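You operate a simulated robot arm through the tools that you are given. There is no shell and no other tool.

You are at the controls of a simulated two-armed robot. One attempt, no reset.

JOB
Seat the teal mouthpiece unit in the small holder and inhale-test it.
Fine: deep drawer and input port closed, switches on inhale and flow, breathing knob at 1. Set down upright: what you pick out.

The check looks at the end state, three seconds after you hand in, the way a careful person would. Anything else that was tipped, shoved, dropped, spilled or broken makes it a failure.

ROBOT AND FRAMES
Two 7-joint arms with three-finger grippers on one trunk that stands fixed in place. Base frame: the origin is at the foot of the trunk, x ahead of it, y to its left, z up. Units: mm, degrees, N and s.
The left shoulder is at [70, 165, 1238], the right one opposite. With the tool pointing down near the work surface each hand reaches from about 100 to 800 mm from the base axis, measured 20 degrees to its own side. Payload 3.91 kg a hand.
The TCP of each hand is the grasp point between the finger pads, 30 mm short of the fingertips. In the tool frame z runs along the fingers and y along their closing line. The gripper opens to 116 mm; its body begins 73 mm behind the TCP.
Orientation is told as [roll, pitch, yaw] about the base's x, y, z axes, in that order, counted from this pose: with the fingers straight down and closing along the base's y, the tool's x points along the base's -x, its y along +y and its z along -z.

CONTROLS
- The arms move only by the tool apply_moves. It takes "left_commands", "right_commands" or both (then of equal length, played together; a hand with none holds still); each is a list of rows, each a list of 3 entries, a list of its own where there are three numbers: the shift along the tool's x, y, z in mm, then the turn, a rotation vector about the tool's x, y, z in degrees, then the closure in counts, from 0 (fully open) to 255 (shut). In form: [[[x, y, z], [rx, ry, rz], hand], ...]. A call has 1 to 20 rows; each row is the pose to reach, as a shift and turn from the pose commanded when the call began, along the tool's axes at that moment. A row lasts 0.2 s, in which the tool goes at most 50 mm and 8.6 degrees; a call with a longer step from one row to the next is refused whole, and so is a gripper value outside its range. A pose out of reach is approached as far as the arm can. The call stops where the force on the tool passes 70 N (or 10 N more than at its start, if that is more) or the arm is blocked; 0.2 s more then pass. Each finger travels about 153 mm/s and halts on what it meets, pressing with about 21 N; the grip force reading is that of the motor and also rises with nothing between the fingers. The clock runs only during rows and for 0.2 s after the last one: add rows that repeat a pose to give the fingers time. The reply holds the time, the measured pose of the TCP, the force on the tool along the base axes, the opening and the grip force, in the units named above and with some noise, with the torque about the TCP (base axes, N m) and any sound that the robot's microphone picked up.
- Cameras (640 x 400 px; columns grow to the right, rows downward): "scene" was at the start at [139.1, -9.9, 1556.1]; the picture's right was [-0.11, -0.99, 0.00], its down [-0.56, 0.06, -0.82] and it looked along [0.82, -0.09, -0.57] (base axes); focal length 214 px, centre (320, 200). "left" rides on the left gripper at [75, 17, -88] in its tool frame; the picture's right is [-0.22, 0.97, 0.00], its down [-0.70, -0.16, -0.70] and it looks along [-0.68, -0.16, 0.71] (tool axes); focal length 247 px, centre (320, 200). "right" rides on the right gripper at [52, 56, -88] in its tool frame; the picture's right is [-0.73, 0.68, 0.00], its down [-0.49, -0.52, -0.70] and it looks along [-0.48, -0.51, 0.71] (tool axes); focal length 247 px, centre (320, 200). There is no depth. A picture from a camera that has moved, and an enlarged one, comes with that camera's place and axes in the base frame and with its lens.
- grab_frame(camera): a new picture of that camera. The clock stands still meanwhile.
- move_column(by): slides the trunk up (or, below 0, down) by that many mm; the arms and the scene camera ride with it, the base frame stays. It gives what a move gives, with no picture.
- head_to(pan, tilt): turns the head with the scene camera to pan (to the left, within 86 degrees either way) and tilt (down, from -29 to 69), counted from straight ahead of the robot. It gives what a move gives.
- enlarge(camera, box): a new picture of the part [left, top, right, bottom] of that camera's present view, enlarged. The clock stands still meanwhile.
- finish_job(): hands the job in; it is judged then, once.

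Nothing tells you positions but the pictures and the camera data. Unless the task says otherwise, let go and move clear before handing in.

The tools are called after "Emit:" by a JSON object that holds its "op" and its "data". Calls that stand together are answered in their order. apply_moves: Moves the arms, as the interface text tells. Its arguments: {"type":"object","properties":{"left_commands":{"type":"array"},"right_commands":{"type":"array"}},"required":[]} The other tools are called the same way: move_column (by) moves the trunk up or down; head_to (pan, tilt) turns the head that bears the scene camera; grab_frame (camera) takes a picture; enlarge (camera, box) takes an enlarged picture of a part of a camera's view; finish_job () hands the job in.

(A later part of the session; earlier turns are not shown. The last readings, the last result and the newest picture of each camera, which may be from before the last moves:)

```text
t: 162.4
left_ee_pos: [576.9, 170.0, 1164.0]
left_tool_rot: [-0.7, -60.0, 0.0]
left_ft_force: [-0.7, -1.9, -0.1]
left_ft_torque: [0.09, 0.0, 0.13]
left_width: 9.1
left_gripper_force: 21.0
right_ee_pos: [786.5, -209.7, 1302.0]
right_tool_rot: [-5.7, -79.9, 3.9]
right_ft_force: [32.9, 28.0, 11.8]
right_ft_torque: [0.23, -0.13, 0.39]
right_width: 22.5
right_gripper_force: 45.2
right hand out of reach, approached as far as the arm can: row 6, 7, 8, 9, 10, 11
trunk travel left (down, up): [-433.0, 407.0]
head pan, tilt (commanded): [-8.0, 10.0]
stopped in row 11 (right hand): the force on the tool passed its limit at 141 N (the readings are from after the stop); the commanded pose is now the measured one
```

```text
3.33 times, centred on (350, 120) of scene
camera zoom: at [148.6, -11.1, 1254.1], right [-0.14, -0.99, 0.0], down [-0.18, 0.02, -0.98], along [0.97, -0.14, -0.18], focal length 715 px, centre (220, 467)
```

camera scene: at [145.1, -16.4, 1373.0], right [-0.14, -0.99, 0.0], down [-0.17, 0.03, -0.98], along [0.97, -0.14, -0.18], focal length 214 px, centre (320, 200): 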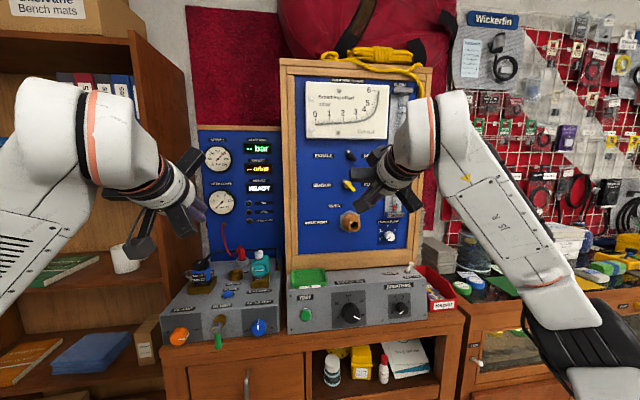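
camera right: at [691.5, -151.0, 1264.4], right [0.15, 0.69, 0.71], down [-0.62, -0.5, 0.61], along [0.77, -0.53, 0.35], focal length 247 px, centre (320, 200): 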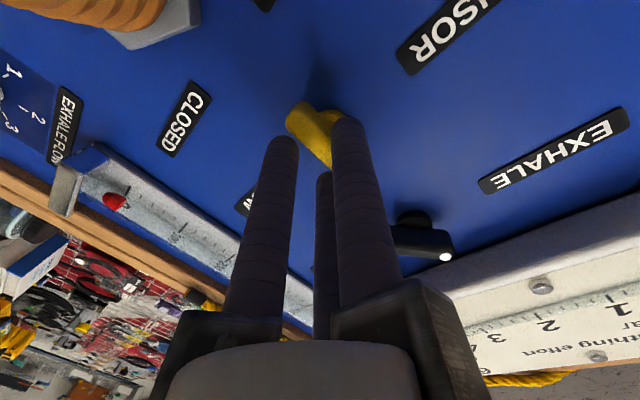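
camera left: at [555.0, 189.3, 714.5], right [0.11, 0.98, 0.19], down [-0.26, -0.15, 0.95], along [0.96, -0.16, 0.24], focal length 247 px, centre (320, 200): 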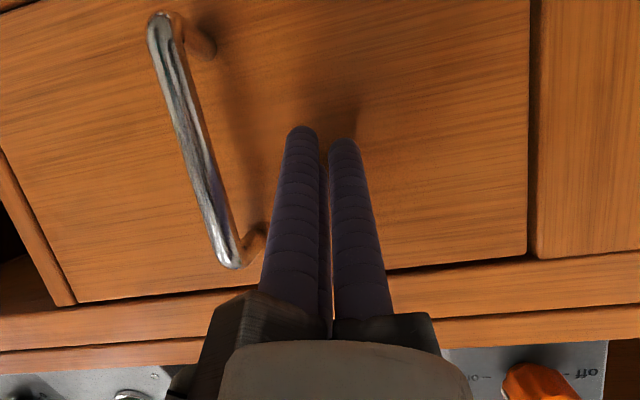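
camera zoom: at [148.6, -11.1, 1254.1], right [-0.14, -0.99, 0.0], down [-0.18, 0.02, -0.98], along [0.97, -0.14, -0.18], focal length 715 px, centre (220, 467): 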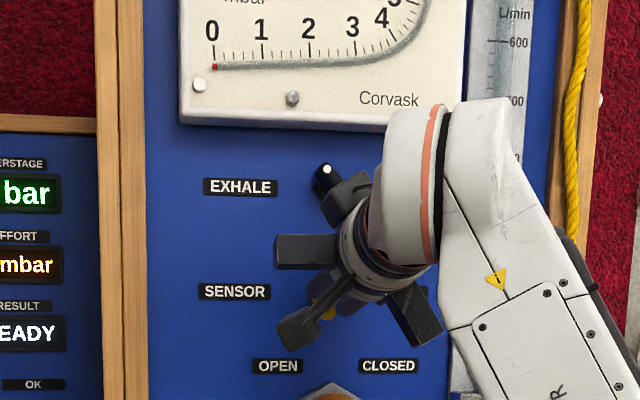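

The wrist ran out of roll at about neutral, turning the switch roughly half way (dot now near vertical). I'll release the grip, back away, and finish with a fingertip push instead.

Emit:
{"op": "apply_moves", "data": {"right_commands": [[[0, 0, 0], [0, 0, 0], 190], [[0, 0, 0], [0, 0, 0], 145], [[0, 0, 0], [0, 0, 0], 130], [[0, 0, 0], [0, 0, 0], 130]]}}

Emit:
{"op": "grab_frame", "data": {"camera": "right"}}

```text
t: 163.4
left_ee_pos: [573.6, 169.2, 1163.8]
left_tool_rot: [-0.6, -60.1, 0.0]
left_ft_force: [-0.1, -0.5, 0.0]
left_ft_torque: [-0.01, 0.01, -0.03]
left_width: 9.3
left_gripper_force: 20.9
right_ee_pos: [779.4, -219.4, 1306.0]
right_tool_rot: [-3.3, -80.3, 1.0]
right_ft_force: [-0.6, 0.1, 0.5]
right_ft_torque: [0.0, 0.0, 0.01]
right_width: 56.5
right_gripper_force: 0.1
trunk travel left (down, up): [-433.0, 407.0]
head pan, tilt (commanded): [-8.0, 10.0]
```

```text
taken
camera right: at [686.8, -159.4, 1267.4], right [0.15, 0.68, 0.71], down [-0.63, -0.49, 0.6], along [0.76, -0.54, 0.35], focal length 247 px, centre (320, 200)
```

right: 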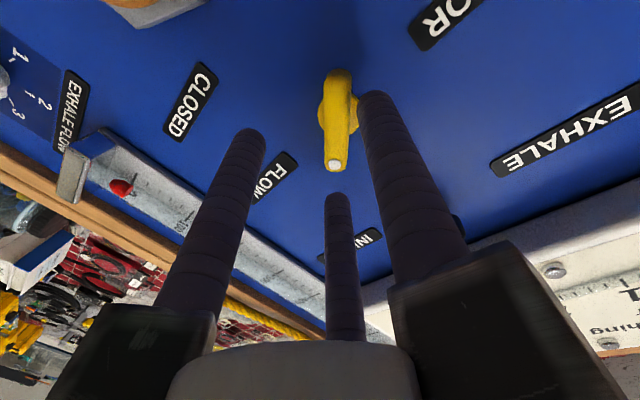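

The yellow switch has flipped fully: its dot now points upper right toward FLOW. I'll back the hand off and verify from the scene camera.

Emit:
{"op": "apply_moves", "data": {"right_commands": [[[0, 0, -10], [0, 0, 0], 130], [[0, 0, -25], [0, 0, 0], 130], [[0, 0, -45], [0, 0, 0], 130], [[0, 0, -45], [0, 0, 0], 130]]}}

Emit:
{"op": "grab_frame", "data": {"camera": "right"}}

Emit:
{"op": "head_to", "data": {"pan": -8, "tilt": 10}}

Emit:
{"op": "enlarge", "data": {"camera": "scene", "box": [270, 60, 430, 180]}}

```text
t: 164.4
left_ee_pos: [574.8, 169.5, 1163.2]
left_tool_rot: [-0.6, -60.1, 0.1]
left_ft_force: [0.4, 0.2, -0.2]
left_ft_torque: [0.01, -0.01, -0.01]
left_width: 9.4
left_gripper_force: 21.2
right_ee_pos: [736.5, -216.8, 1312.5]
right_tool_rot: [-3.7, -80.3, 1.4]
right_ft_force: [-0.4, 0.6, -0.5]
right_ft_torque: [0.03, 0.01, 0.01]
right_width: 56.5
right_gripper_force: 0.0
trunk travel left (down, up): [-433.0, 407.0]
head pan, tilt (commanded): [-8.0, 10.0]
```

```text
taken
camera right: at [642.5, -156.5, 1274.9], right [0.15, 0.68, 0.71], down [-0.63, -0.49, 0.6], along [0.77, -0.54, 0.35], focal length 247 px, centre (320, 200)
```

right: 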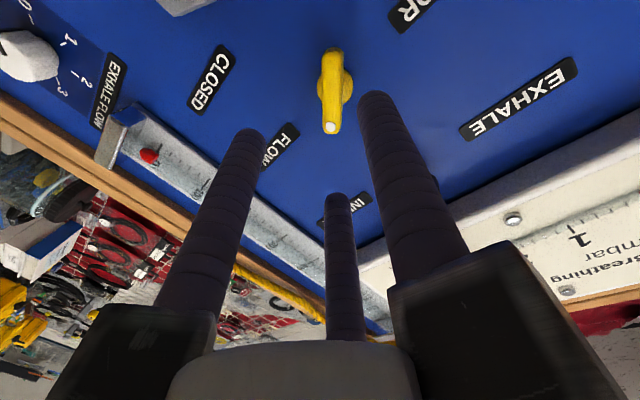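

```text
t: 165.0
left_ee_pos: [572.7, 168.3, 1165.1]
left_tool_rot: [-0.6, -60.1, 0.0]
left_ft_force: [-0.4, 0.1, -0.2]
left_ft_torque: [0.02, 0.01, -0.01]
left_width: 9.5
left_gripper_force: 21.3
right_ee_pos: [736.2, -216.6, 1314.2]
right_tool_rot: [-3.5, -80.2, 1.3]
right_ft_force: [0.2, 0.2, 1.5]
right_ft_torque: [-0.01, -0.01, -0.02]
right_width: 56.9
right_gripper_force: 0.0
trunk travel left (down, up): [-433.0, 407.0]
head pan, tilt (commanded): [-8.0, 10.0]
```

```text
3.33 times, centred on (350, 120) of scene
camera zoom: at [143.2, -13.5, 1253.3], right [-0.14, -0.99, 0.0], down [-0.17, 0.02, -0.98], along [0.98, -0.14, -0.17], focal length 715 px, centre (220, 467)
```

zoom: 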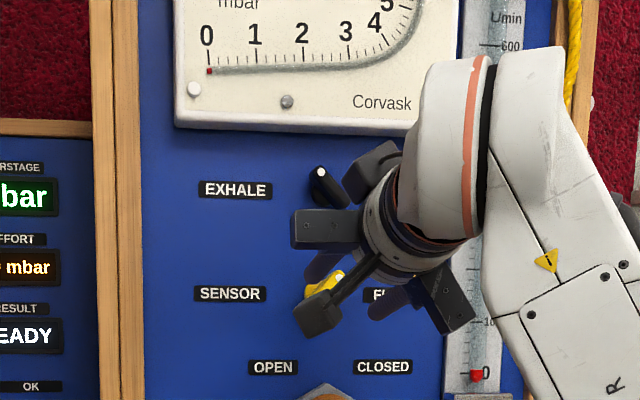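

The yellow switch is on FLOW. I'll raise the trunk 95 mm and do the same with the black switch at about (808, −210, 1391).

Emit:
{"op": "move_column", "data": {"by": 95}}

Emit:
{"op": "apply_moves", "data": {"right_commands": [[[3, 0.5, 3], [0, 0, -7], 130], [[6, 1, 6], [0, 0, -14], 135], [[9, 1.5, 9], [0, 0, -21], 140], [[12, 2, 12], [0, 0, -28], 145], [[13, 2.4, 14], [0, 0, -35], 145], [[13, 2.4, 14], [0, 0, -41], 145], [[13, 2.4, 14], [0, 0, -41], 145]]}}

Emit:
{"op": "grab_frame", "data": {"camera": "right"}}

```text
t: 166.2
left_ee_pos: [573.8, 168.6, 1258.7]
left_tool_rot: [-0.6, -60.1, 0.0]
left_ft_force: [0.0, -0.1, -0.5]
left_ft_torque: [0.01, 0.0, 0.01]
left_width: 9.0
left_gripper_force: 21.4
right_ee_pos: [735.6, -215.4, 1408.2]
right_tool_rot: [-3.5, -80.3, 1.3]
right_ft_force: [0.7, 0.1, -0.2]
right_ft_torque: [-0.01, 0.02, 0.01]
right_width: 56.9
right_gripper_force: 0.0
trunk travel left (down, up): [-528.0, 312.0]
head pan, tilt (commanded): [-8.0, 10.0]
```

```text
t: 167.8
left_ee_pos: [573.5, 169.3, 1260.3]
left_tool_rot: [-0.6, -60.1, 0.0]
left_ft_force: [0.5, 0.6, 0.9]
left_ft_torque: [0.0, -0.02, 0.02]
left_width: 9.3
left_gripper_force: 21.0
right_ee_pos: [747.7, -214.9, 1392.3]
right_tool_rot: [-75.5, -47.4, 76.9]
right_ft_force: [0.8, -0.7, -0.2]
right_ft_torque: [-0.03, 0.02, 0.01]
right_width: 50.3
right_gripper_force: 0.1
trunk travel left (down, up): [-528.0, 312.0]
head pan, tilt (commanded): [-8.0, 10.0]
```

```text
taken
camera right: at [648.1, -203.2, 1331.5], right [0.06, 0.99, 0.09], down [-0.57, -0.04, 0.82], along [0.82, -0.1, 0.57], focal length 247 px, centre (320, 200)
```

right: 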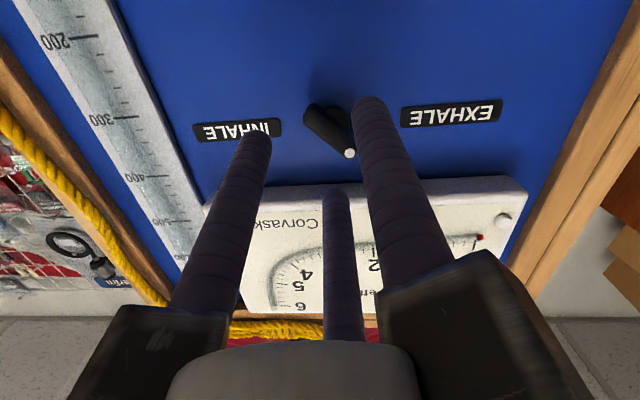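

The black bar is in view between the fingers but the hand is tilted about 10° down. I'll correct the tilt and centring first.

Emit:
{"op": "apply_moves", "data": {"right_commands": [[[-0.8, -1.2, 0], [0.9, -2.5, 0], 145], [[-1.7, -2.4, 0], [1.8, -5.1, 0], 145], [[-1.7, -2.4, 0], [1.8, -5.1, 0], 145]]}}

Emit:
{"op": "enlarge", "data": {"camera": "right", "box": [220, 60, 420, 200]}}

```text
t: 168.7
left_ee_pos: [573.6, 168.5, 1259.4]
left_tool_rot: [-0.6, -60.1, 0.1]
left_ft_force: [0.0, -0.6, -0.2]
left_ft_torque: [0.0, -0.02, 0.02]
left_width: 9.1
left_gripper_force: 20.9
right_ee_pos: [747.7, -215.1, 1396.2]
right_tool_rot: [-82.9, -48.4, 84.5]
right_ft_force: [0.8, 0.2, -0.1]
right_ft_torque: [-0.02, 0.01, 0.0]
right_width: 50.1
right_gripper_force: 0.1
trunk travel left (down, up): [-528.0, 312.0]
head pan, tilt (commanded): [-8.0, 10.0]
```

```text
2.86 times, centred on (320, 130) of right
camera zoom: at [653.7, -206.9, 1326.0], right [0.01, 0.99, 0.1], down [-0.64, -0.07, 0.77], along [0.77, -0.07, 0.64], focal length 706 px, centre (320, 400)
```

zoom: 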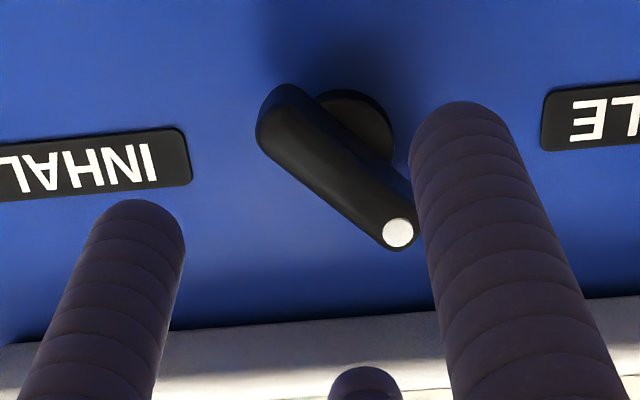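

Well aligned: the bar lies along the finger pair's line, centred. I'll advance 42 mm and close.

Emit:
{"op": "apply_moves", "data": {"right_commands": [[[0, 0, 12], [0, 0, 0], 145], [[0, 0, 24], [0, 0, 0], 145], [[0, 0, 34], [0, 0, 0], 145], [[0, 0, 42], [0, 0, 0], 145], [[0, 0, 42], [0, 0, 0], 145], [[0, 0, 42], [0, 0, 0], 175], [[0, 0, 42], [0, 0, 0], 200], [[0, 0, 42], [0, 0, 0], 230], [[0, 0, 42], [0, 0, 0], 230]]}}

Emit:
{"op": "grab_frame", "data": {"camera": "right"}}

```text
t: 170.7
left_ee_pos: [572.8, 168.2, 1259.2]
left_tool_rot: [-0.5, -60.1, 0.0]
left_ft_force: [-0.7, 0.2, -0.8]
left_ft_torque: [0.0, -0.02, 0.0]
left_width: 9.3
left_gripper_force: 21.2
right_ee_pos: [790.3, -218.7, 1391.8]
right_tool_rot: [-82.8, -48.5, 84.3]
right_ft_force: [2.8, -3.4, 3.4]
right_ft_torque: [0.0, -0.27, -0.32]
right_width: 22.6
right_gripper_force: 45.2
trunk travel left (down, up): [-528.0, 312.0]
head pan, tilt (commanded): [-8.0, 10.0]
```

```text
taken
camera right: at [696.0, -208.6, 1323.0], right [0.01, 0.99, 0.1], down [-0.64, -0.07, 0.77], along [0.77, -0.07, 0.64], focal length 247 px, centre (320, 200)
```

right: 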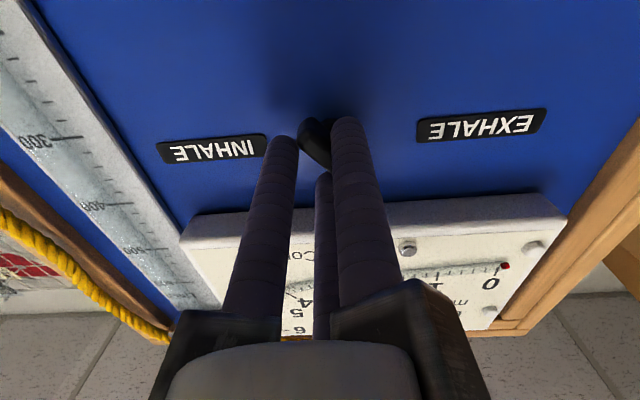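

Gripped. I'll twist 42° first and read the forces before going further.

Emit:
{"op": "apply_moves", "data": {"right_commands": [[[0.68, 0.04, 0], [0, 0, 7], 230], [[1.35, 0.17, 0], [0, 0, 14], 230], [[2, 0.37, 0], [0, 0, 21], 230], [[2.63, 0.66, 0], [0, 0, 28], 230], [[3.21, 1.01, 0], [0, 0, 35], 230], [[3.75, 1.44, 0], [0, 0, 42], 230]]}}

Emit:
{"op": "grab_frame", "data": {"camera": "right"}}

```text
t: 172.1
left_ee_pos: [573.0, 170.3, 1256.6]
left_tool_rot: [-0.7, -60.1, 0.2]
left_ft_force: [0.4, -0.4, -1.0]
left_ft_torque: [0.0, -0.01, 0.0]
left_width: 9.3
left_gripper_force: 21.5
right_ee_pos: [791.0, -216.4, 1390.8]
right_tool_rot: [-29.5, -82.9, 29.7]
right_ft_force: [-20.0, 11.7, -36.1]
right_ft_torque: [-0.22, 0.87, 0.26]
right_width: 22.7
right_gripper_force: 45.6
right hand out of reach, approached as far as the arm can: row 6
trunk travel left (down, up): [-528.0, 312.0]
head pan, tilt (commanded): [-8.0, 10.0]
```

```text
taken
camera right: at [696.5, -162.7, 1343.1], right [0.07, 0.72, 0.69], down [-0.64, -0.49, 0.59], along [0.77, -0.48, 0.43], focal length 247 px, centre (320, 200)
```

right: 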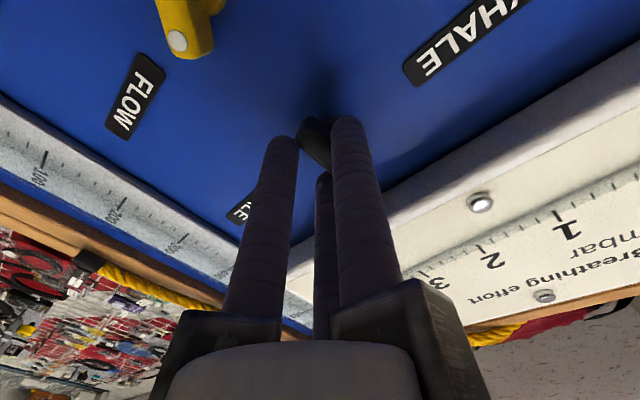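

The bar is close to vertical now. I'll add a small further twist to take it past centre.

Emit:
{"op": "apply_moves", "data": {"right_commands": [[[0.3, 0.2, 0], [0, 0, 4], 230], [[0.6, 0.4, 0], [0, 0, 8], 230]]}}

Emit:
{"op": "apply_moves", "data": {"right_commands": [[[0, 0, 0], [0, 0, 0], 190], [[0, 0, 0], [0, 0, 0], 145], [[0, 0, 0], [0, 0, 0], 125], [[0, 0, 0], [0, 0, 0], 125]]}}

Emit:
{"op": "grab_frame", "data": {"camera": "right"}}

```text
t: 172.7
left_ee_pos: [575.0, 171.5, 1257.7]
left_tool_rot: [-0.7, -59.9, 0.2]
left_ft_force: [-1.1, 0.2, -0.2]
left_ft_torque: [0.0, -0.03, 0.01]
left_width: 9.1
left_gripper_force: 20.9
right_ee_pos: [791.2, -216.0, 1392.3]
right_tool_rot: [-31.1, -83.1, 31.4]
right_ft_force: [-15.0, 16.6, -38.7]
right_ft_torque: [-0.2, 0.71, 0.3]
right_width: 22.8
right_gripper_force: 45.4
right hand out of reach, approached as far as the arm can: row 1, 2
trunk travel left (down, up): [-528.0, 312.0]
head pan, tilt (commanded): [-8.0, 10.0]
```

```text
t: 173.7
left_ee_pos: [574.5, 167.8, 1259.3]
left_tool_rot: [-0.6, -60.1, 0.0]
left_ft_force: [0.3, -0.1, 0.2]
left_ft_torque: [-0.02, 0.0, 0.04]
left_width: 9.3
left_gripper_force: 21.2
right_ee_pos: [787.6, -220.6, 1396.9]
right_tool_rot: [-33.7, -83.5, 33.7]
right_ft_force: [-0.7, -0.8, 0.2]
right_ft_torque: [0.01, 0.01, -0.03]
right_width: 59.2
right_gripper_force: 0.0
trunk travel left (down, up): [-528.0, 312.0]
head pan, tilt (commanded): [-8.0, 10.0]
```

```text
taken
camera right: at [695.4, -167.9, 1348.1], right [0.07, 0.73, 0.68], down [-0.65, -0.49, 0.58], along [0.76, -0.48, 0.44], focal length 247 px, centre (320, 200)
```

right: 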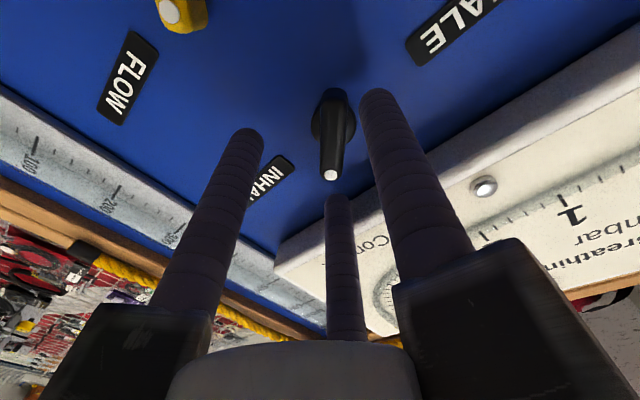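

The black switch also flipped past centre; its dot points upper right toward INHALE. I'll back off and verify both.

Emit:
{"op": "apply_moves", "data": {"right_commands": [[[0, 0, -10], [0, 0, 0], 125], [[0, 0, -25], [0, 0, 0], 125], [[0, 0, -45], [0, 0, 0], 125], [[0, 0, -60], [0, 0, 0], 125], [[0, 0, -60], [0, 0, 0], 125]]}}

Emit:
{"op": "grab_frame", "data": {"camera": "right"}}

Emit:
{"op": "enlarge", "data": {"camera": "scene", "box": [270, 80, 430, 200]}}

```text
t: 174.8
left_ee_pos: [573.5, 168.7, 1258.6]
left_tool_rot: [-0.6, -60.1, 0.0]
left_ft_force: [-0.1, -1.1, 0.5]
left_ft_torque: [-0.01, 0.0, 0.0]
left_width: 9.1
left_gripper_force: 21.2
right_ee_pos: [728.1, -220.2, 1401.4]
right_tool_rot: [-33.7, -83.5, 33.7]
right_ft_force: [1.0, 0.0, -0.1]
right_ft_torque: [0.03, 0.01, 0.02]
right_width: 59.3
right_gripper_force: 0.0
trunk travel left (down, up): [-528.0, 312.0]
head pan, tilt (commanded): [-8.0, 10.0]
```

```text
taken
camera right: at [636.0, -166.8, 1352.9], right [0.07, 0.73, 0.68], down [-0.65, -0.49, 0.58], along [0.76, -0.48, 0.44], focal length 247 px, centre (320, 200)
```

right: 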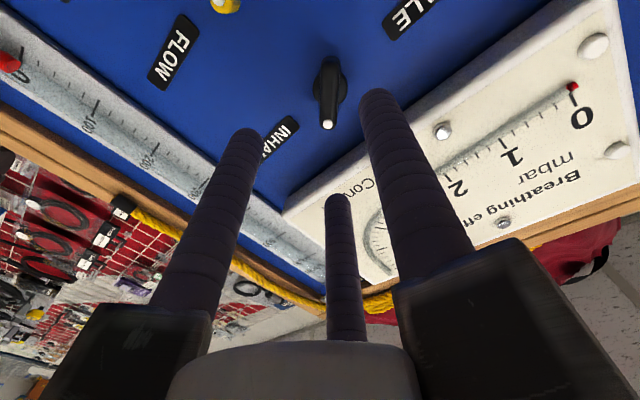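

```text
3.33 times, centred on (350, 140) of scene
camera zoom: at [143.6, -13.3, 1348.2], right [-0.14, -0.99, 0.0], down [-0.17, 0.02, -0.98], along [0.98, -0.14, -0.17], focal length 715 px, centre (220, 400)
```

zoom: 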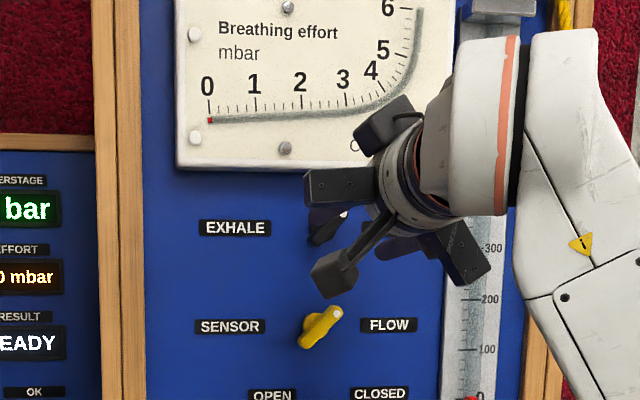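

Both switches now read INHALE and FLOW. Next is the input port; I'll lower the trunk 222 mm to bring the hand level with it.

Emit:
{"op": "move_column", "data": {"by": -222}}

Emit:
{"op": "grab_frame", "data": {"camera": "right"}}

Emit:
{"op": "head_to", "data": {"pan": -12, "tilt": -2}}

Emit:
{"op": "grab_frame", "data": {"camera": "scene"}}

```text
t: 177.2
left_ee_pos: [571.7, 169.2, 1037.7]
left_tool_rot: [-0.5, -60.1, -0.1]
left_ft_force: [-1.2, 0.4, 0.2]
left_ft_torque: [-0.02, 0.0, -0.01]
left_width: 9.2
left_gripper_force: 20.9
right_ee_pos: [729.6, -220.2, 1179.4]
right_tool_rot: [-33.8, -83.5, 33.9]
right_ft_force: [-0.1, -1.0, -0.3]
right_ft_torque: [0.01, 0.0, 0.03]
right_width: 59.3
right_gripper_force: 0.1
trunk travel left (down, up): [-306.0, 534.0]
head pan, tilt (commanded): [-8.0, 10.0]
```

```text
taken
camera right: at [635.6, -166.8, 1131.2], right [0.07, 0.73, 0.68], down [-0.65, -0.49, 0.58], along [0.76, -0.48, 0.44], focal length 247 px, centre (320, 200)
```

right: 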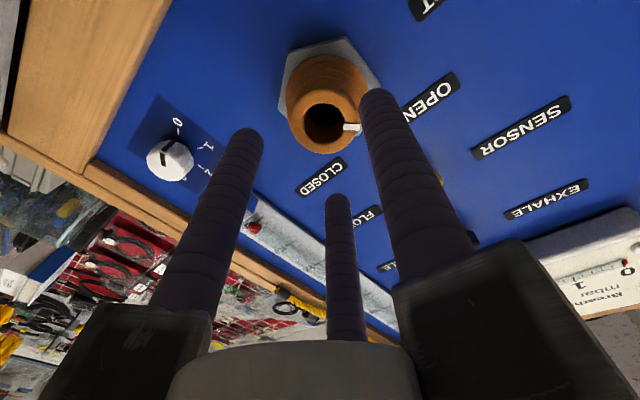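

```text
t: 177.9
left_ee_pos: [572.7, 169.4, 1037.2]
left_tool_rot: [-0.6, -60.1, 0.0]
left_ft_force: [0.4, 1.1, 1.2]
left_ft_torque: [0.02, -0.02, 0.0]
left_width: 9.3
left_gripper_force: 21.0
right_ee_pos: [728.3, -220.4, 1178.8]
right_tool_rot: [-33.8, -83.5, 33.8]
right_ft_force: [-0.7, -0.6, -0.9]
right_ft_torque: [0.02, 0.04, -0.01]
right_width: 59.0
right_gripper_force: 0.1
trunk travel left (down, up): [-306.0, 534.0]
head pan, tilt (commanded): [-12.0, -2.0]
```

```text
taken
camera scene: at [138.4, -19.0, 1145.4], right [-0.21, -0.98, 0.0], down [0.03, -0.01, -1.0], along [0.98, -0.21, 0.03], focal length 214 px, centre (320, 200)
```

scene: 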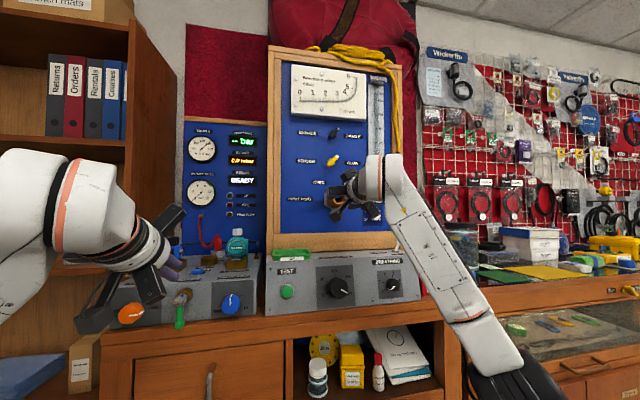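

The port's mouth is straight ahead at about (777, −212, 1172), roughly 47 mm across, with its dot at upper left (OPEN). I'll roll the hand back about 42°, open wider and centre on it.

Emit:
{"op": "apply_moves", "data": {"right_commands": [[[1, 1.5, 0], [0, 0, -7], 110], [[2, 3, 0], [0, 0, -14], 100], [[3, 4.5, 0], [0, 0, -21], 90], [[4, 6, 0], [0, 0, -28], 85], [[4.9, 7.7, 0], [0, 0, -35], 85], [[4.9, 7.7, 0], [0, 0, -42], 85], [[4.9, 7.7, 0], [0, 0, -49], 85], [[4.9, 7.7, 0], [0, 0, -49], 85]]}}

Emit:
{"op": "grab_frame", "data": {"camera": "right"}}

```text
t: 179.7
left_ee_pos: [573.7, 167.9, 1036.6]
left_tool_rot: [-0.6, -60.0, -0.1]
left_ft_force: [-0.7, -0.8, -0.4]
left_ft_torque: [0.02, 0.0, 0.01]
left_width: 9.5
left_gripper_force: 20.9
right_ee_pos: [728.9, -213.7, 1174.8]
right_tool_rot: [-83.1, -37.1, 85.8]
right_ft_force: [-0.4, -0.6, 0.6]
right_ft_torque: [-0.01, 0.0, 0.01]
right_width: 77.4
right_gripper_force: 0.1
trunk travel left (down, up): [-306.0, 534.0]
head pan, tilt (commanded): [-12.0, -2.0]
```

```text
taken
camera right: at [633.5, -219.5, 1105.1], right [-0.01, 1.0, -0.1], down [-0.63, 0.07, 0.77], along [0.78, 0.07, 0.63], focal length 247 px, centre (320, 200)
```

right: 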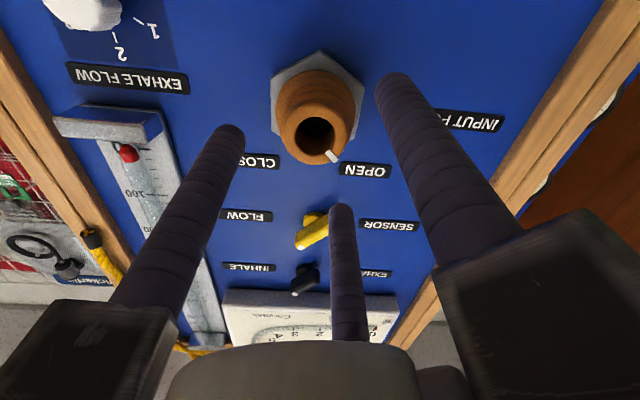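

Good alignment from here. I'll level the hand to the port's axis and re-centre, then advance around the barrel.

Emit:
{"op": "apply_moves", "data": {"right_commands": [[[1.8, 1, 0], [2.2, -1.6, 0], 85], [[3.6, 2, 0], [4.4, -3.3, 0], 85], [[3.6, 2, 0], [4.4, -3.3, 0], 85]]}}

Emit:
{"op": "enlarge", "data": {"camera": "right", "box": [210, 50, 430, 220]}}

```text
t: 180.5
left_ee_pos: [573.4, 169.3, 1037.7]
left_tool_rot: [-0.6, -60.0, 0.0]
left_ft_force: [0.1, -0.5, 0.4]
left_ft_torque: [0.02, 0.01, 0.0]
left_width: 9.4
left_gripper_force: 21.0
right_ee_pos: [728.3, -213.9, 1171.7]
right_tool_rot: [-90.2, -37.4, 89.9]
right_ft_force: [0.3, 0.0, -0.3]
right_ft_torque: [-0.01, 0.01, 0.01]
right_width: 77.2
right_gripper_force: 0.1
trunk travel left (down, up): [-306.0, 534.0]
head pan, tilt (commanded): [-12.0, -2.0]
```

```text
2.35 times, centred on (320, 135) of right
camera zoom: at [639.7, -220.9, 1093.0], right [0.0, 1.0, -0.1], down [-0.7, 0.07, 0.71], along [0.71, 0.07, 0.7], focal length 581 px, centre (320, 353)
```

zoom: 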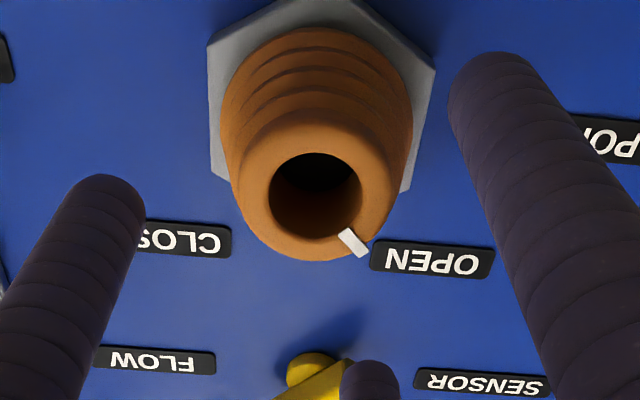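

Centred within a millimetre and level. The barrel widens toward its base; I'll advance 50 mm, close, and check the grip.

Emit:
{"op": "apply_moves", "data": {"right_commands": [[[0.3, -1, 13], [0, 0, 0], 85], [[0.3, -1, 26], [0, 0, 0], 85], [[0.3, -1, 39], [0, 0, 0], 85], [[0.3, -1, 50], [0, 0, 0], 85], [[0.3, -1, 50], [0, 0, 0], 105], [[0.3, -1, 50], [0, 0, 0], 125], [[0.3, -1, 50], [0, 0, 0], 150], [[0.3, -1, 50], [0, 0, 0], 200], [[0.3, -1, 50], [0, 0, 0], 200]]}}

Emit:
{"op": "grab_frame", "data": {"camera": "right"}}

```text
t: 182.5
left_ee_pos: [573.4, 170.1, 1037.2]
left_tool_rot: [-0.7, -60.1, 0.1]
left_ft_force: [0.6, 0.5, -0.2]
left_ft_torque: [0.03, 0.03, -0.03]
left_width: 9.1
left_gripper_force: 21.3
right_ee_pos: [778.4, -216.0, 1172.4]
right_tool_rot: [-90.3, -37.4, 90.1]
right_ft_force: [7.6, 0.5, 10.0]
right_ft_torque: [0.0, -0.17, 0.13]
right_width: 51.5
right_gripper_force: 21.3
trunk travel left (down, up): [-306.0, 534.0]
head pan, tilt (commanded): [-12.0, -2.0]
```

```text
taken
camera right: at [690.0, -221.9, 1094.2], right [0.0, 1.0, -0.1], down [-0.7, 0.07, 0.71], along [0.71, 0.07, 0.7], focal length 247 px, centre (320, 200)
```

right: 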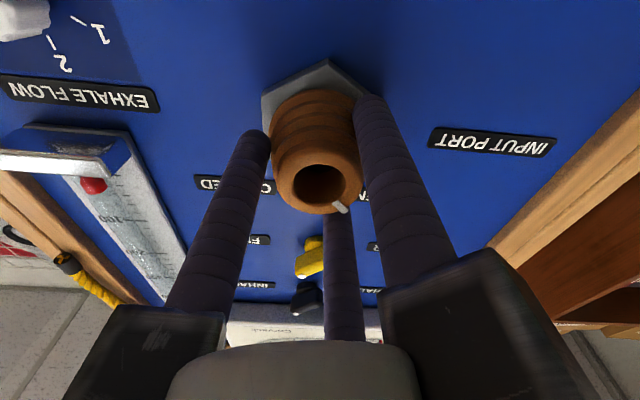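

Gripped at 51 mm. Twisting clockwise 49° in steps.

Emit:
{"op": "apply_moves", "data": {"right_commands": [[[0, 0, 0], [0, 0, 7], 255], [[0, 0, 0], [0, 0, 14], 255], [[0, 0, 0], [0, 0, 21], 255], [[0, 0, 0], [0, 0, 28], 255], [[0, 0, 0], [0, 0, 35], 255], [[0, 0, 0], [0, 0, 42], 255]]}}

Emit:
{"op": "grab_frame", "data": {"camera": "right"}}

```text
t: 183.9
left_ee_pos: [574.1, 168.8, 1038.7]
left_tool_rot: [-0.7, -60.1, 0.1]
left_ft_force: [-0.4, 0.0, 0.2]
left_ft_torque: [0.04, 0.01, -0.02]
left_width: 9.2
left_gripper_force: 21.1
right_ee_pos: [776.2, -215.9, 1173.4]
right_tool_rot: [-91.3, -79.4, 91.0]
right_ft_force: [15.2, -1.6, 22.4]
right_ft_torque: [-0.01, -0.64, 0.09]
right_width: 50.6
right_gripper_force: 44.9
trunk travel left (down, up): [-306.0, 534.0]
head pan, tilt (commanded): [-12.0, -2.0]
```

```text
taken
camera right: at [689.6, -169.1, 1108.9], right [0.0, 0.8, 0.59], down [-0.7, -0.42, 0.57], along [0.71, -0.42, 0.57], focal length 247 px, centre (320, 200)
```

right: 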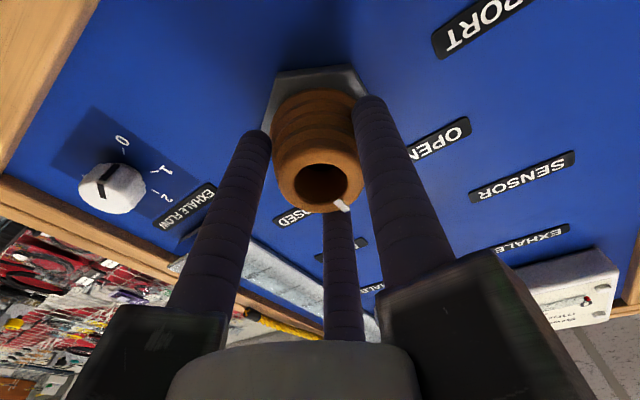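

The port collar turned with the hand. I'll go another 8° to the wrist's limit, then release and see where it rests.

Emit:
{"op": "apply_moves", "data": {"right_commands": [[[0, 0, 0], [0, 0, 4], 255], [[0, 0, 0], [0, 0, 8], 255]]}}

Emit:
{"op": "apply_moves", "data": {"right_commands": [[[0, 0, 0], [0, 0, 0], 180], [[0, 0, 0], [0, 0, 0], 120], [[0, 0, 0], [0, 0, 0], 85], [[0, 0, 0], [0, 0, 0], 85]]}}

Emit:
{"op": "enlarge", "data": {"camera": "right", "box": [210, 50, 430, 220]}}

```text
t: 184.5
left_ee_pos: [572.4, 167.8, 1036.4]
left_tool_rot: [-0.6, -60.2, -0.1]
left_ft_force: [-1.3, 0.1, 0.4]
left_ft_torque: [0.01, -0.01, 0.01]
left_width: 9.4
left_gripper_force: 21.2
right_ee_pos: [776.6, -216.3, 1172.5]
right_tool_rot: [-81.1, -82.6, 81.3]
right_ft_force: [-37.2, 4.1, -39.2]
right_ft_torque: [0.02, 0.47, -0.58]
right_width: 50.4
right_gripper_force: 44.9
right hand out of reach, approached as far as the arm can: row 1, 2
trunk travel left (down, up): [-306.0, 534.0]
head pan, tilt (commanded): [-12.0, -2.0]
```

```text
t: 185.5
left_ee_pos: [574.7, 169.5, 1037.5]
left_tool_rot: [-0.6, -60.1, 0.1]
left_ft_force: [0.3, 0.2, 0.4]
left_ft_torque: [0.01, -0.03, 0.01]
left_width: 9.3
left_gripper_force: 21.4
right_ee_pos: [776.7, -217.6, 1178.0]
right_tool_rot: [-86.4, -82.6, 86.3]
right_ft_force: [-0.1, -0.8, 0.7]
right_ft_torque: [-0.03, 0.0, 0.01]
right_width: 77.3
right_gripper_force: 0.1
trunk travel left (down, up): [-306.0, 534.0]
head pan, tilt (commanded): [-12.0, -2.0]
```

```text
2.35 times, centred on (320, 135) of right
camera zoom: at [688.4, -168.2, 1118.7], right [0.01, 0.77, 0.64], down [-0.7, -0.45, 0.56], along [0.72, -0.45, 0.53], focal length 581 px, centre (320, 353)
```

zoom: 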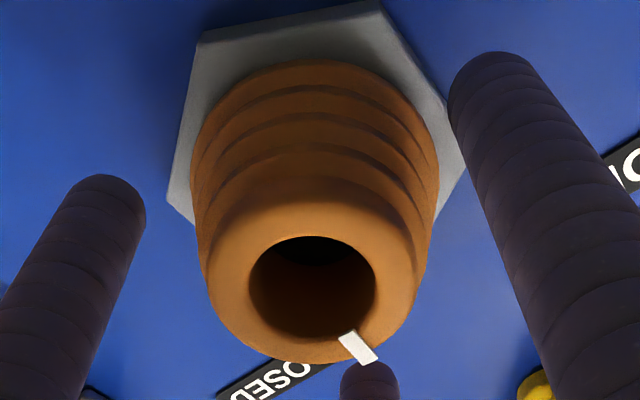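

The collar stays where it is left; its dot is now about 12° right of vertical. I'll rotate the open hand back around it, regrip and turn it further.

Emit:
{"op": "apply_moves", "data": {"right_commands": [[[1, 0.5, 0], [0, 0, -7], 85], [[2, 1, 0], [0, 0, -14], 85], [[3, 1.5, 0], [0, 0, -21], 85], [[4, 1.7, 0], [0, 0, -28], 85], [[5, 1.7, 0], [0, 0, -35], 85], [[5, 1.7, 0], [0, 0, -42], 85], [[5, 1.7, 0], [0, 0, -46], 85]]}}

Emit:
{"op": "enlarge", "data": {"camera": "right", "box": [210, 50, 430, 220]}}

```text
t: 187.1
left_ee_pos: [573.3, 169.3, 1037.1]
left_tool_rot: [-0.6, -60.1, 0.0]
left_ft_force: [0.8, 1.2, 0.8]
left_ft_torque: [-0.01, 0.02, 0.05]
left_width: 9.3
left_gripper_force: 21.1
right_ee_pos: [776.8, -215.8, 1172.9]
right_tool_rot: [-89.4, -36.6, 89.5]
right_ft_force: [0.1, 0.6, 1.0]
right_ft_torque: [0.02, 0.0, -0.01]
right_width: 77.7
right_gripper_force: 0.1
trunk travel left (down, up): [-306.0, 534.0]
head pan, tilt (commanded): [-12.0, -2.0]
```

```text
2.35 times, centred on (320, 135) of right
camera zoom: at [687.6, -224.7, 1096.0], right [0.0, 0.99, -0.11], down [-0.69, 0.08, 0.72], along [0.72, 0.08, 0.69], focal length 581 px, centre (320, 353)
```

zoom: 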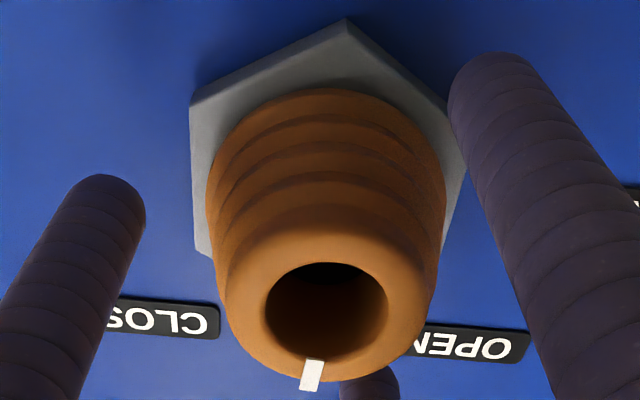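

The dot is just past vertical, as expected. Regripping and turning again.

Emit:
{"op": "apply_moves", "data": {"right_commands": [[[0, 0, 0], [0, 0, 0], 110], [[0, 0, 0], [0, 0, 0], 135], [[0, 0, 0], [0, 0, 0], 170], [[0, 0, 0], [0, 0, 0], 255], [[0, 0, 0], [0, 0, 0], 255], [[0, 0, 0], [0, 0, 6], 255], [[0, 0, 0], [0, 0, 12], 255], [[0, 0, 0], [0, 0, 18], 255], [[0, 0, 0], [0, 0, 24], 255], [[0, 0, 0], [0, 0, 30], 255]]}}

Emit:
{"op": "enlarge", "data": {"camera": "right", "box": [210, 50, 430, 220]}}

```text
t: 189.3
left_ee_pos: [573.2, 169.9, 1037.4]
left_tool_rot: [-0.6, -60.1, 0.1]
left_ft_force: [-0.1, 0.4, 0.0]
left_ft_torque: [0.02, 0.01, 0.02]
left_width: 9.3
left_gripper_force: 21.1
right_ee_pos: [775.7, -217.0, 1172.0]
right_tool_rot: [-88.5, -66.7, 88.5]
right_ft_force: [-4.2, 1.2, -4.7]
right_ft_torque: [0.02, 0.02, 0.29]
right_width: 50.7
right_gripper_force: 44.4
trunk travel left (down, up): [-306.0, 534.0]
head pan, tilt (commanded): [-12.0, -2.0]
```

```text
2.35 times, centred on (320, 135) of right
camera zoom: at [687.6, -184.8, 1101.8], right [0.01, 0.92, 0.4], down [-0.69, -0.29, 0.66], along [0.72, -0.28, 0.63], focal length 581 px, centre (320, 353)
```

zoom: 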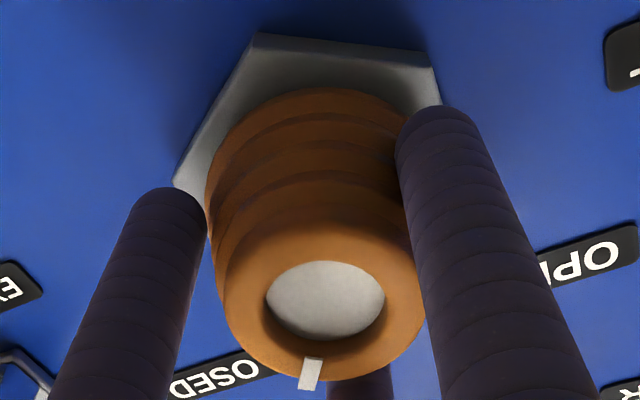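

A grey plate now fills the bore: the port is closed, with the dot about 32° right. I'll turn a few degrees more to be sure it is at its stop.

Emit:
{"op": "apply_moves", "data": {"right_commands": [[[0, 0, 0], [0, 0, 4], 255], [[0, 0, 0], [0, 0, 8], 255], [[0, 0, 0], [0, 0, 11], 255]]}}

Emit:
{"op": "enlarge", "data": {"camera": "right", "box": [210, 50, 430, 220]}}

```text
t: 190.1
left_ee_pos: [572.7, 169.2, 1038.2]
left_tool_rot: [-0.6, -60.0, 0.1]
left_ft_force: [0.0, -0.7, 0.1]
left_ft_torque: [0.02, 0.02, 0.0]
left_width: 9.3
left_gripper_force: 20.7
right_ee_pos: [775.9, -215.6, 1172.2]
right_tool_rot: [-87.7, -77.6, 87.6]
right_ft_force: [-7.6, 3.7, -7.6]
right_ft_torque: [-0.43, 0.0, 0.43]
right_width: 50.8
right_gripper_force: 44.6
trunk travel left (down, up): [-306.0, 534.0]
head pan, tilt (commanded): [-12.0, -2.0]
```

```text
2.35 times, centred on (320, 135) of right
camera zoom: at [687.7, -171.5, 1108.9], right [0.01, 0.82, 0.57], down [-0.69, -0.41, 0.59], along [0.72, -0.4, 0.57], focal length 581 px, centre (320, 353)
```

zoom: 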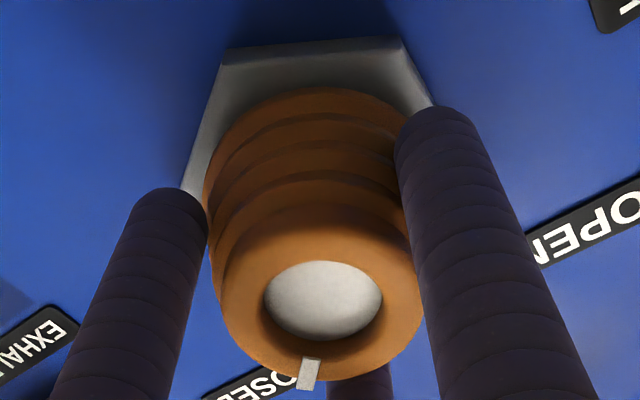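

The dot is at about 42° right with resistance: fully CLOSED. I'll release and back straight out.

Emit:
{"op": "apply_moves", "data": {"right_commands": [[[0, 0, 0], [0, 0, 0], 180], [[0, 0, 0], [0, 0, 0], 120], [[0, 0, 0], [0, 0, 0], 85], [[0, 0, 0], [0, 0, 0], 85], [[0, 0, -15], [0, 0, 0], 85], [[0, 0, -35], [0, 0, 0], 85], [[0, 0, -55], [0, 0, 0], 85]]}}

Emit:
{"op": "enlarge", "data": {"camera": "right", "box": [200, 20, 420, 180]}}

Emit:
{"op": "enlarge", "data": {"camera": "scene", "box": [175, 110, 275, 230]}}

```text
t: 191.7
left_ee_pos: [573.6, 168.8, 1037.4]
left_tool_rot: [-0.6, -60.1, 0.0]
left_ft_force: [0.9, 0.0, -0.4]
left_ft_torque: [0.0, 0.02, 0.02]
left_width: 9.4
left_gripper_force: 20.7
right_ee_pos: [721.0, -216.6, 1172.1]
right_tool_rot: [-87.8, -77.6, 87.6]
right_ft_force: [0.0, -0.4, -0.3]
right_ft_torque: [0.01, 0.0, 0.01]
right_width: 77.4
right_gripper_force: 0.1
trunk travel left (down, up): [-306.0, 534.0]
head pan, tilt (commanded): [-12.0, -2.0]
```

```text
2.50 times, centred on (310, 100) of right
camera zoom: at [633.1, -172.3, 1109.8], right [0.01, 0.82, 0.57], down [-0.7, -0.41, 0.59], along [0.72, -0.4, 0.57], focal length 617 px, centre (345, 450)
```

zoom: 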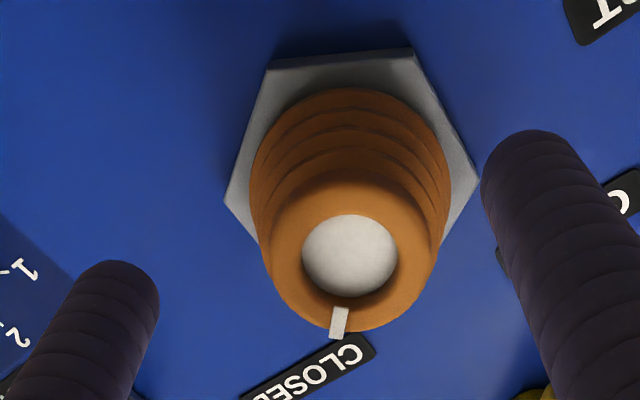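

```text
3.33 times, centred on (225, 170) of scene
camera zoom: at [138.0, -19.1, 1145.5], right [-0.21, -0.98, 0.0], down [0.03, -0.01, -1.0], along [0.98, -0.21, 0.03], focal length 715 px, centre (637, 300)
```

zoom: 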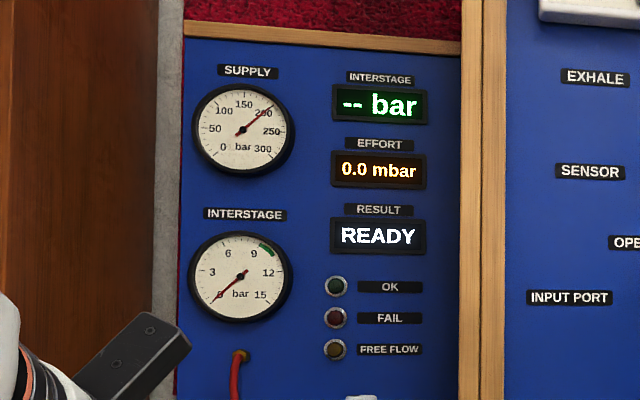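

The port dot points at CLOSED, and the effort display has changed from "--" to "0.0 mbar", so the unit is recognised in the holder. Next is the breathing knob; I'll retreat and shift right before lowering, to stay clear of the grey box.

Emit:
{"op": "apply_moves", "data": {"right_commands": [[[0, 0, -25], [0, 0, 0], 85], [[4, -15, -50], [0, 0, -7], 85], [[11, -48, -70], [0, 0, -14], 100], [[18, -78, -79], [0, 0, -21], 110], [[25, -108, -79], [0, 0, -28], 120], [[28.4, -126, -79], [0, 0, -38], 120], [[28.4, -126, -79], [0, 0, -38], 120]]}}

Emit:
{"op": "grab_frame", "data": {"camera": "right"}}

Emit:
{"op": "grab_frame", "data": {"camera": "scene"}}

```text
refused: row 6 steps farther than a row can; nothing moved
```

```text
taken
camera right: at [633.1, -172.3, 1109.8], right [0.01, 0.82, 0.57], down [-0.7, -0.41, 0.59], along [0.72, -0.4, 0.57], focal length 247 px, centre (320, 200)
```

right: 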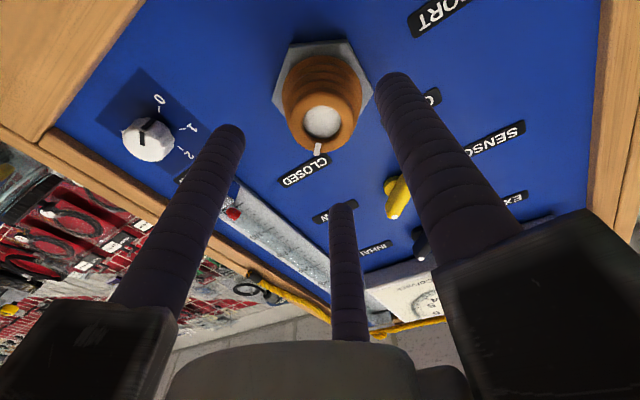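

```text
taken
camera scene: at [138.0, -19.1, 1145.5], right [-0.21, -0.98, 0.0], down [0.03, -0.01, -1.0], along [0.98, -0.21, 0.03], focal length 214 px, centre (320, 200)
```

scene: 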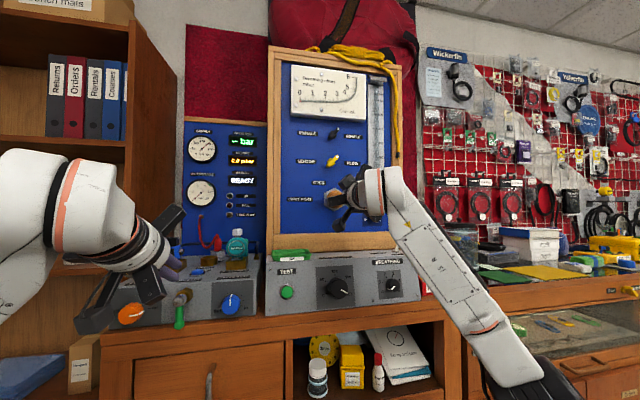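

One roll step was too large; I'll resend it with smaller steps.

Emit:
{"op": "apply_moves", "data": {"right_commands": [[[0, 0, -25], [0, 0, 0], 85], [[4, -15, -50], [0, 0, -7], 85], [[11, -48, -70], [0, 0, -14], 100], [[18, -78, -79], [0, 0, -21], 110], [[25, -108, -79], [0, 0, -28], 120], [[28.4, -126, -79], [0, 0, -35], 120], [[28.4, -126, -79], [0, 0, -38], 120]]}}

Emit:
{"op": "grab_frame", "data": {"camera": "right"}}

Emit:
{"op": "grab_frame", "data": {"camera": "scene"}}

```text
t: 193.3
left_ee_pos: [575.1, 168.6, 1037.7]
left_tool_rot: [-0.6, -60.1, 0.0]
left_ft_force: [-0.4, 0.5, 0.4]
left_ft_torque: [0.02, 0.01, 0.01]
left_width: 9.1
left_gripper_force: 20.8
right_ee_pos: [641.5, -347.2, 1173.1]
right_tool_rot: [-89.5, -39.6, 89.5]
right_ft_force: [-0.1, -0.9, 0.2]
right_ft_torque: [0.01, 0.04, 0.03]
right_width: 61.3
right_gripper_force: 0.0
trunk travel left (down, up): [-306.0, 534.0]
head pan, tilt (commanded): [-12.0, -2.0]
```

```text
taken
camera right: at [553.2, -349.9, 1096.0], right [0.0, 1.0, -0.06], down [-0.69, 0.04, 0.72], along [0.72, 0.04, 0.69], focal length 247 px, centre (320, 200)
```

right: 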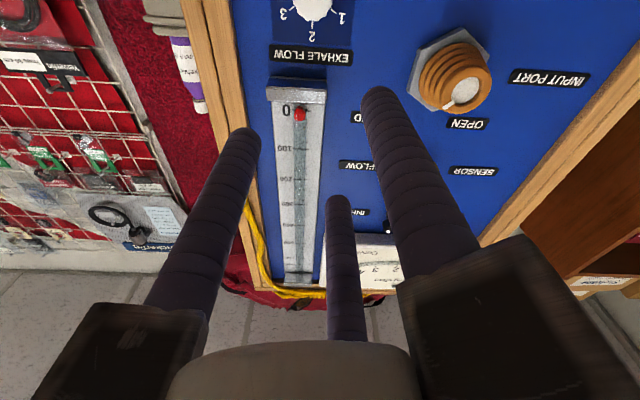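

```text
taken
camera scene: at [138.2, -19.0, 1145.4], right [-0.21, -0.98, 0.0], down [0.03, -0.01, -1.0], along [0.98, -0.21, 0.03], focal length 214 px, centre (320, 200)
```

scene: 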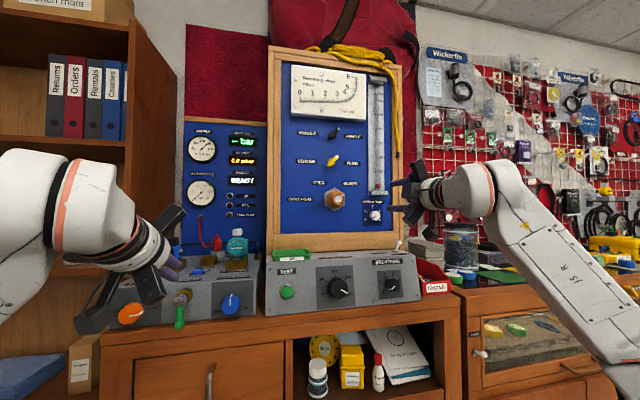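

Good. Now I'll lower the trunk 240 mm to bring the hand level with the breathing knob.

Emit:
{"op": "move_column", "data": {"by": -240}}

Emit:
{"op": "grab_frame", "data": {"camera": "right"}}

Emit:
{"op": "head_to", "data": {"pan": -20, "tilt": 0}}

Emit:
{"op": "grab_frame", "data": {"camera": "scene"}}

```text
t: 195.8
left_ee_pos: [573.5, 169.5, 798.2]
left_tool_rot: [-0.7, -60.1, 0.0]
left_ft_force: [0.1, -0.2, 0.0]
left_ft_torque: [0.0, 0.01, 0.0]
left_width: 9.1
left_gripper_force: 21.3
right_ee_pos: [642.3, -345.2, 932.6]
right_tool_rot: [-89.4, -39.6, 89.6]
right_ft_force: [0.3, -0.3, -0.3]
right_ft_torque: [0.01, 0.04, -0.01]
right_width: 61.4
right_gripper_force: 0.0
trunk travel left (down, up): [-66.0, 774.0]
head pan, tilt (commanded): [-12.0, -2.0]
```

```text
taken
camera right: at [553.4, -349.6, 855.9], right [0.0, 1.0, -0.06], down [-0.69, 0.04, 0.72], along [0.72, 0.04, 0.69], focal length 247 px, centre (320, 200)
```

right: 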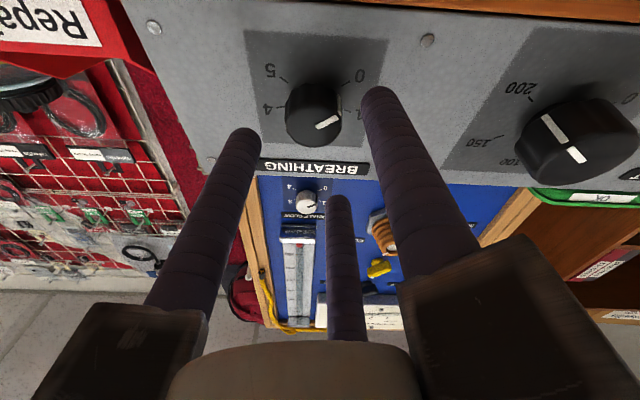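

```text
t: 196.5
left_ee_pos: [574.5, 169.4, 797.1]
left_tool_rot: [-0.6, -60.1, 0.0]
left_ft_force: [-0.4, 0.8, -0.5]
left_ft_torque: [-0.02, 0.01, -0.04]
left_width: 9.1
left_gripper_force: 20.8
right_ee_pos: [641.8, -346.5, 933.7]
right_tool_rot: [-89.3, -39.6, 89.5]
right_ft_force: [-0.3, -0.1, -0.7]
right_ft_torque: [0.0, -0.03, -0.05]
right_width: 61.6
right_gripper_force: 0.0
trunk travel left (down, up): [-66.0, 774.0]
head pan, tilt (commanded): [-20.0, 0.0]
```

```text
taken
camera scene: at [135.7, -31.3, 902.3], right [-0.34, -0.94, 0.0], down [0.0, 0.0, -1.0], along [0.94, -0.34, 0.0], focal length 214 px, centre (320, 200)
```

scene: 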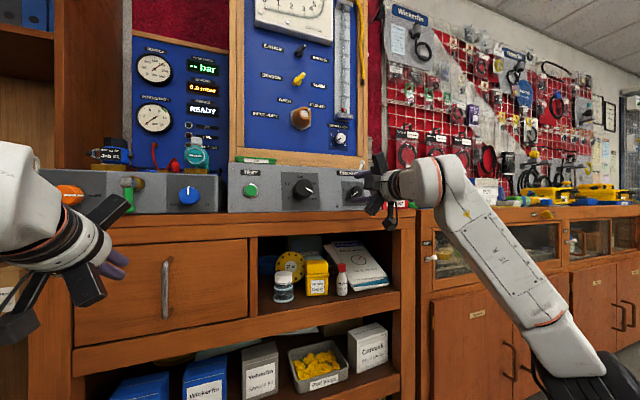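

The knob and its 0–5 dial are straight ahead. I'll zoom in to read the pointer and the "1" mark.

Emit:
{"op": "enlarge", "data": {"camera": "right", "box": [230, 30, 410, 180]}}

Emit:
{"op": "enlarge", "data": {"camera": "scene", "box": [300, 150, 400, 230]}}

```text
2.67 times, centred on (320, 105) of right
camera zoom: at [553.5, -349.7, 855.8], right [0.0, 1.0, -0.06], down [-0.69, 0.04, 0.72], along [0.72, 0.04, 0.69], focal length 659 px, centre (320, 453)
```

zoom: 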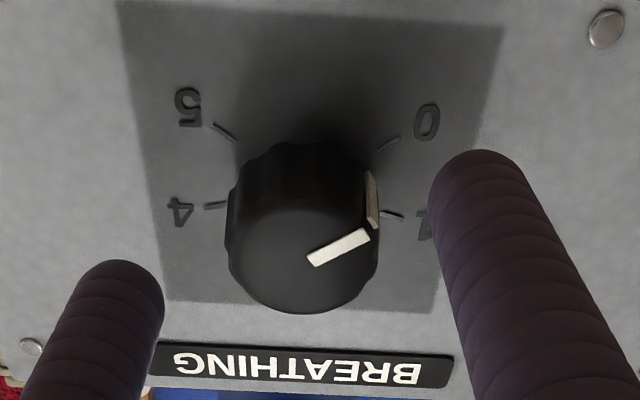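

```text
5.00 times, centred on (350, 190) of scene
camera zoom: at [135.7, -31.3, 902.3], right [-0.34, -0.94, 0.0], down [0.0, 0.0, -1.0], along [0.94, -0.34, 0.0], focal length 1072 px, centre (170, 250)
```

zoom: 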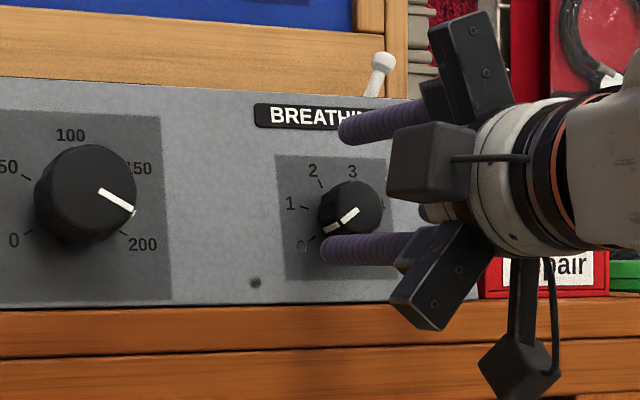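

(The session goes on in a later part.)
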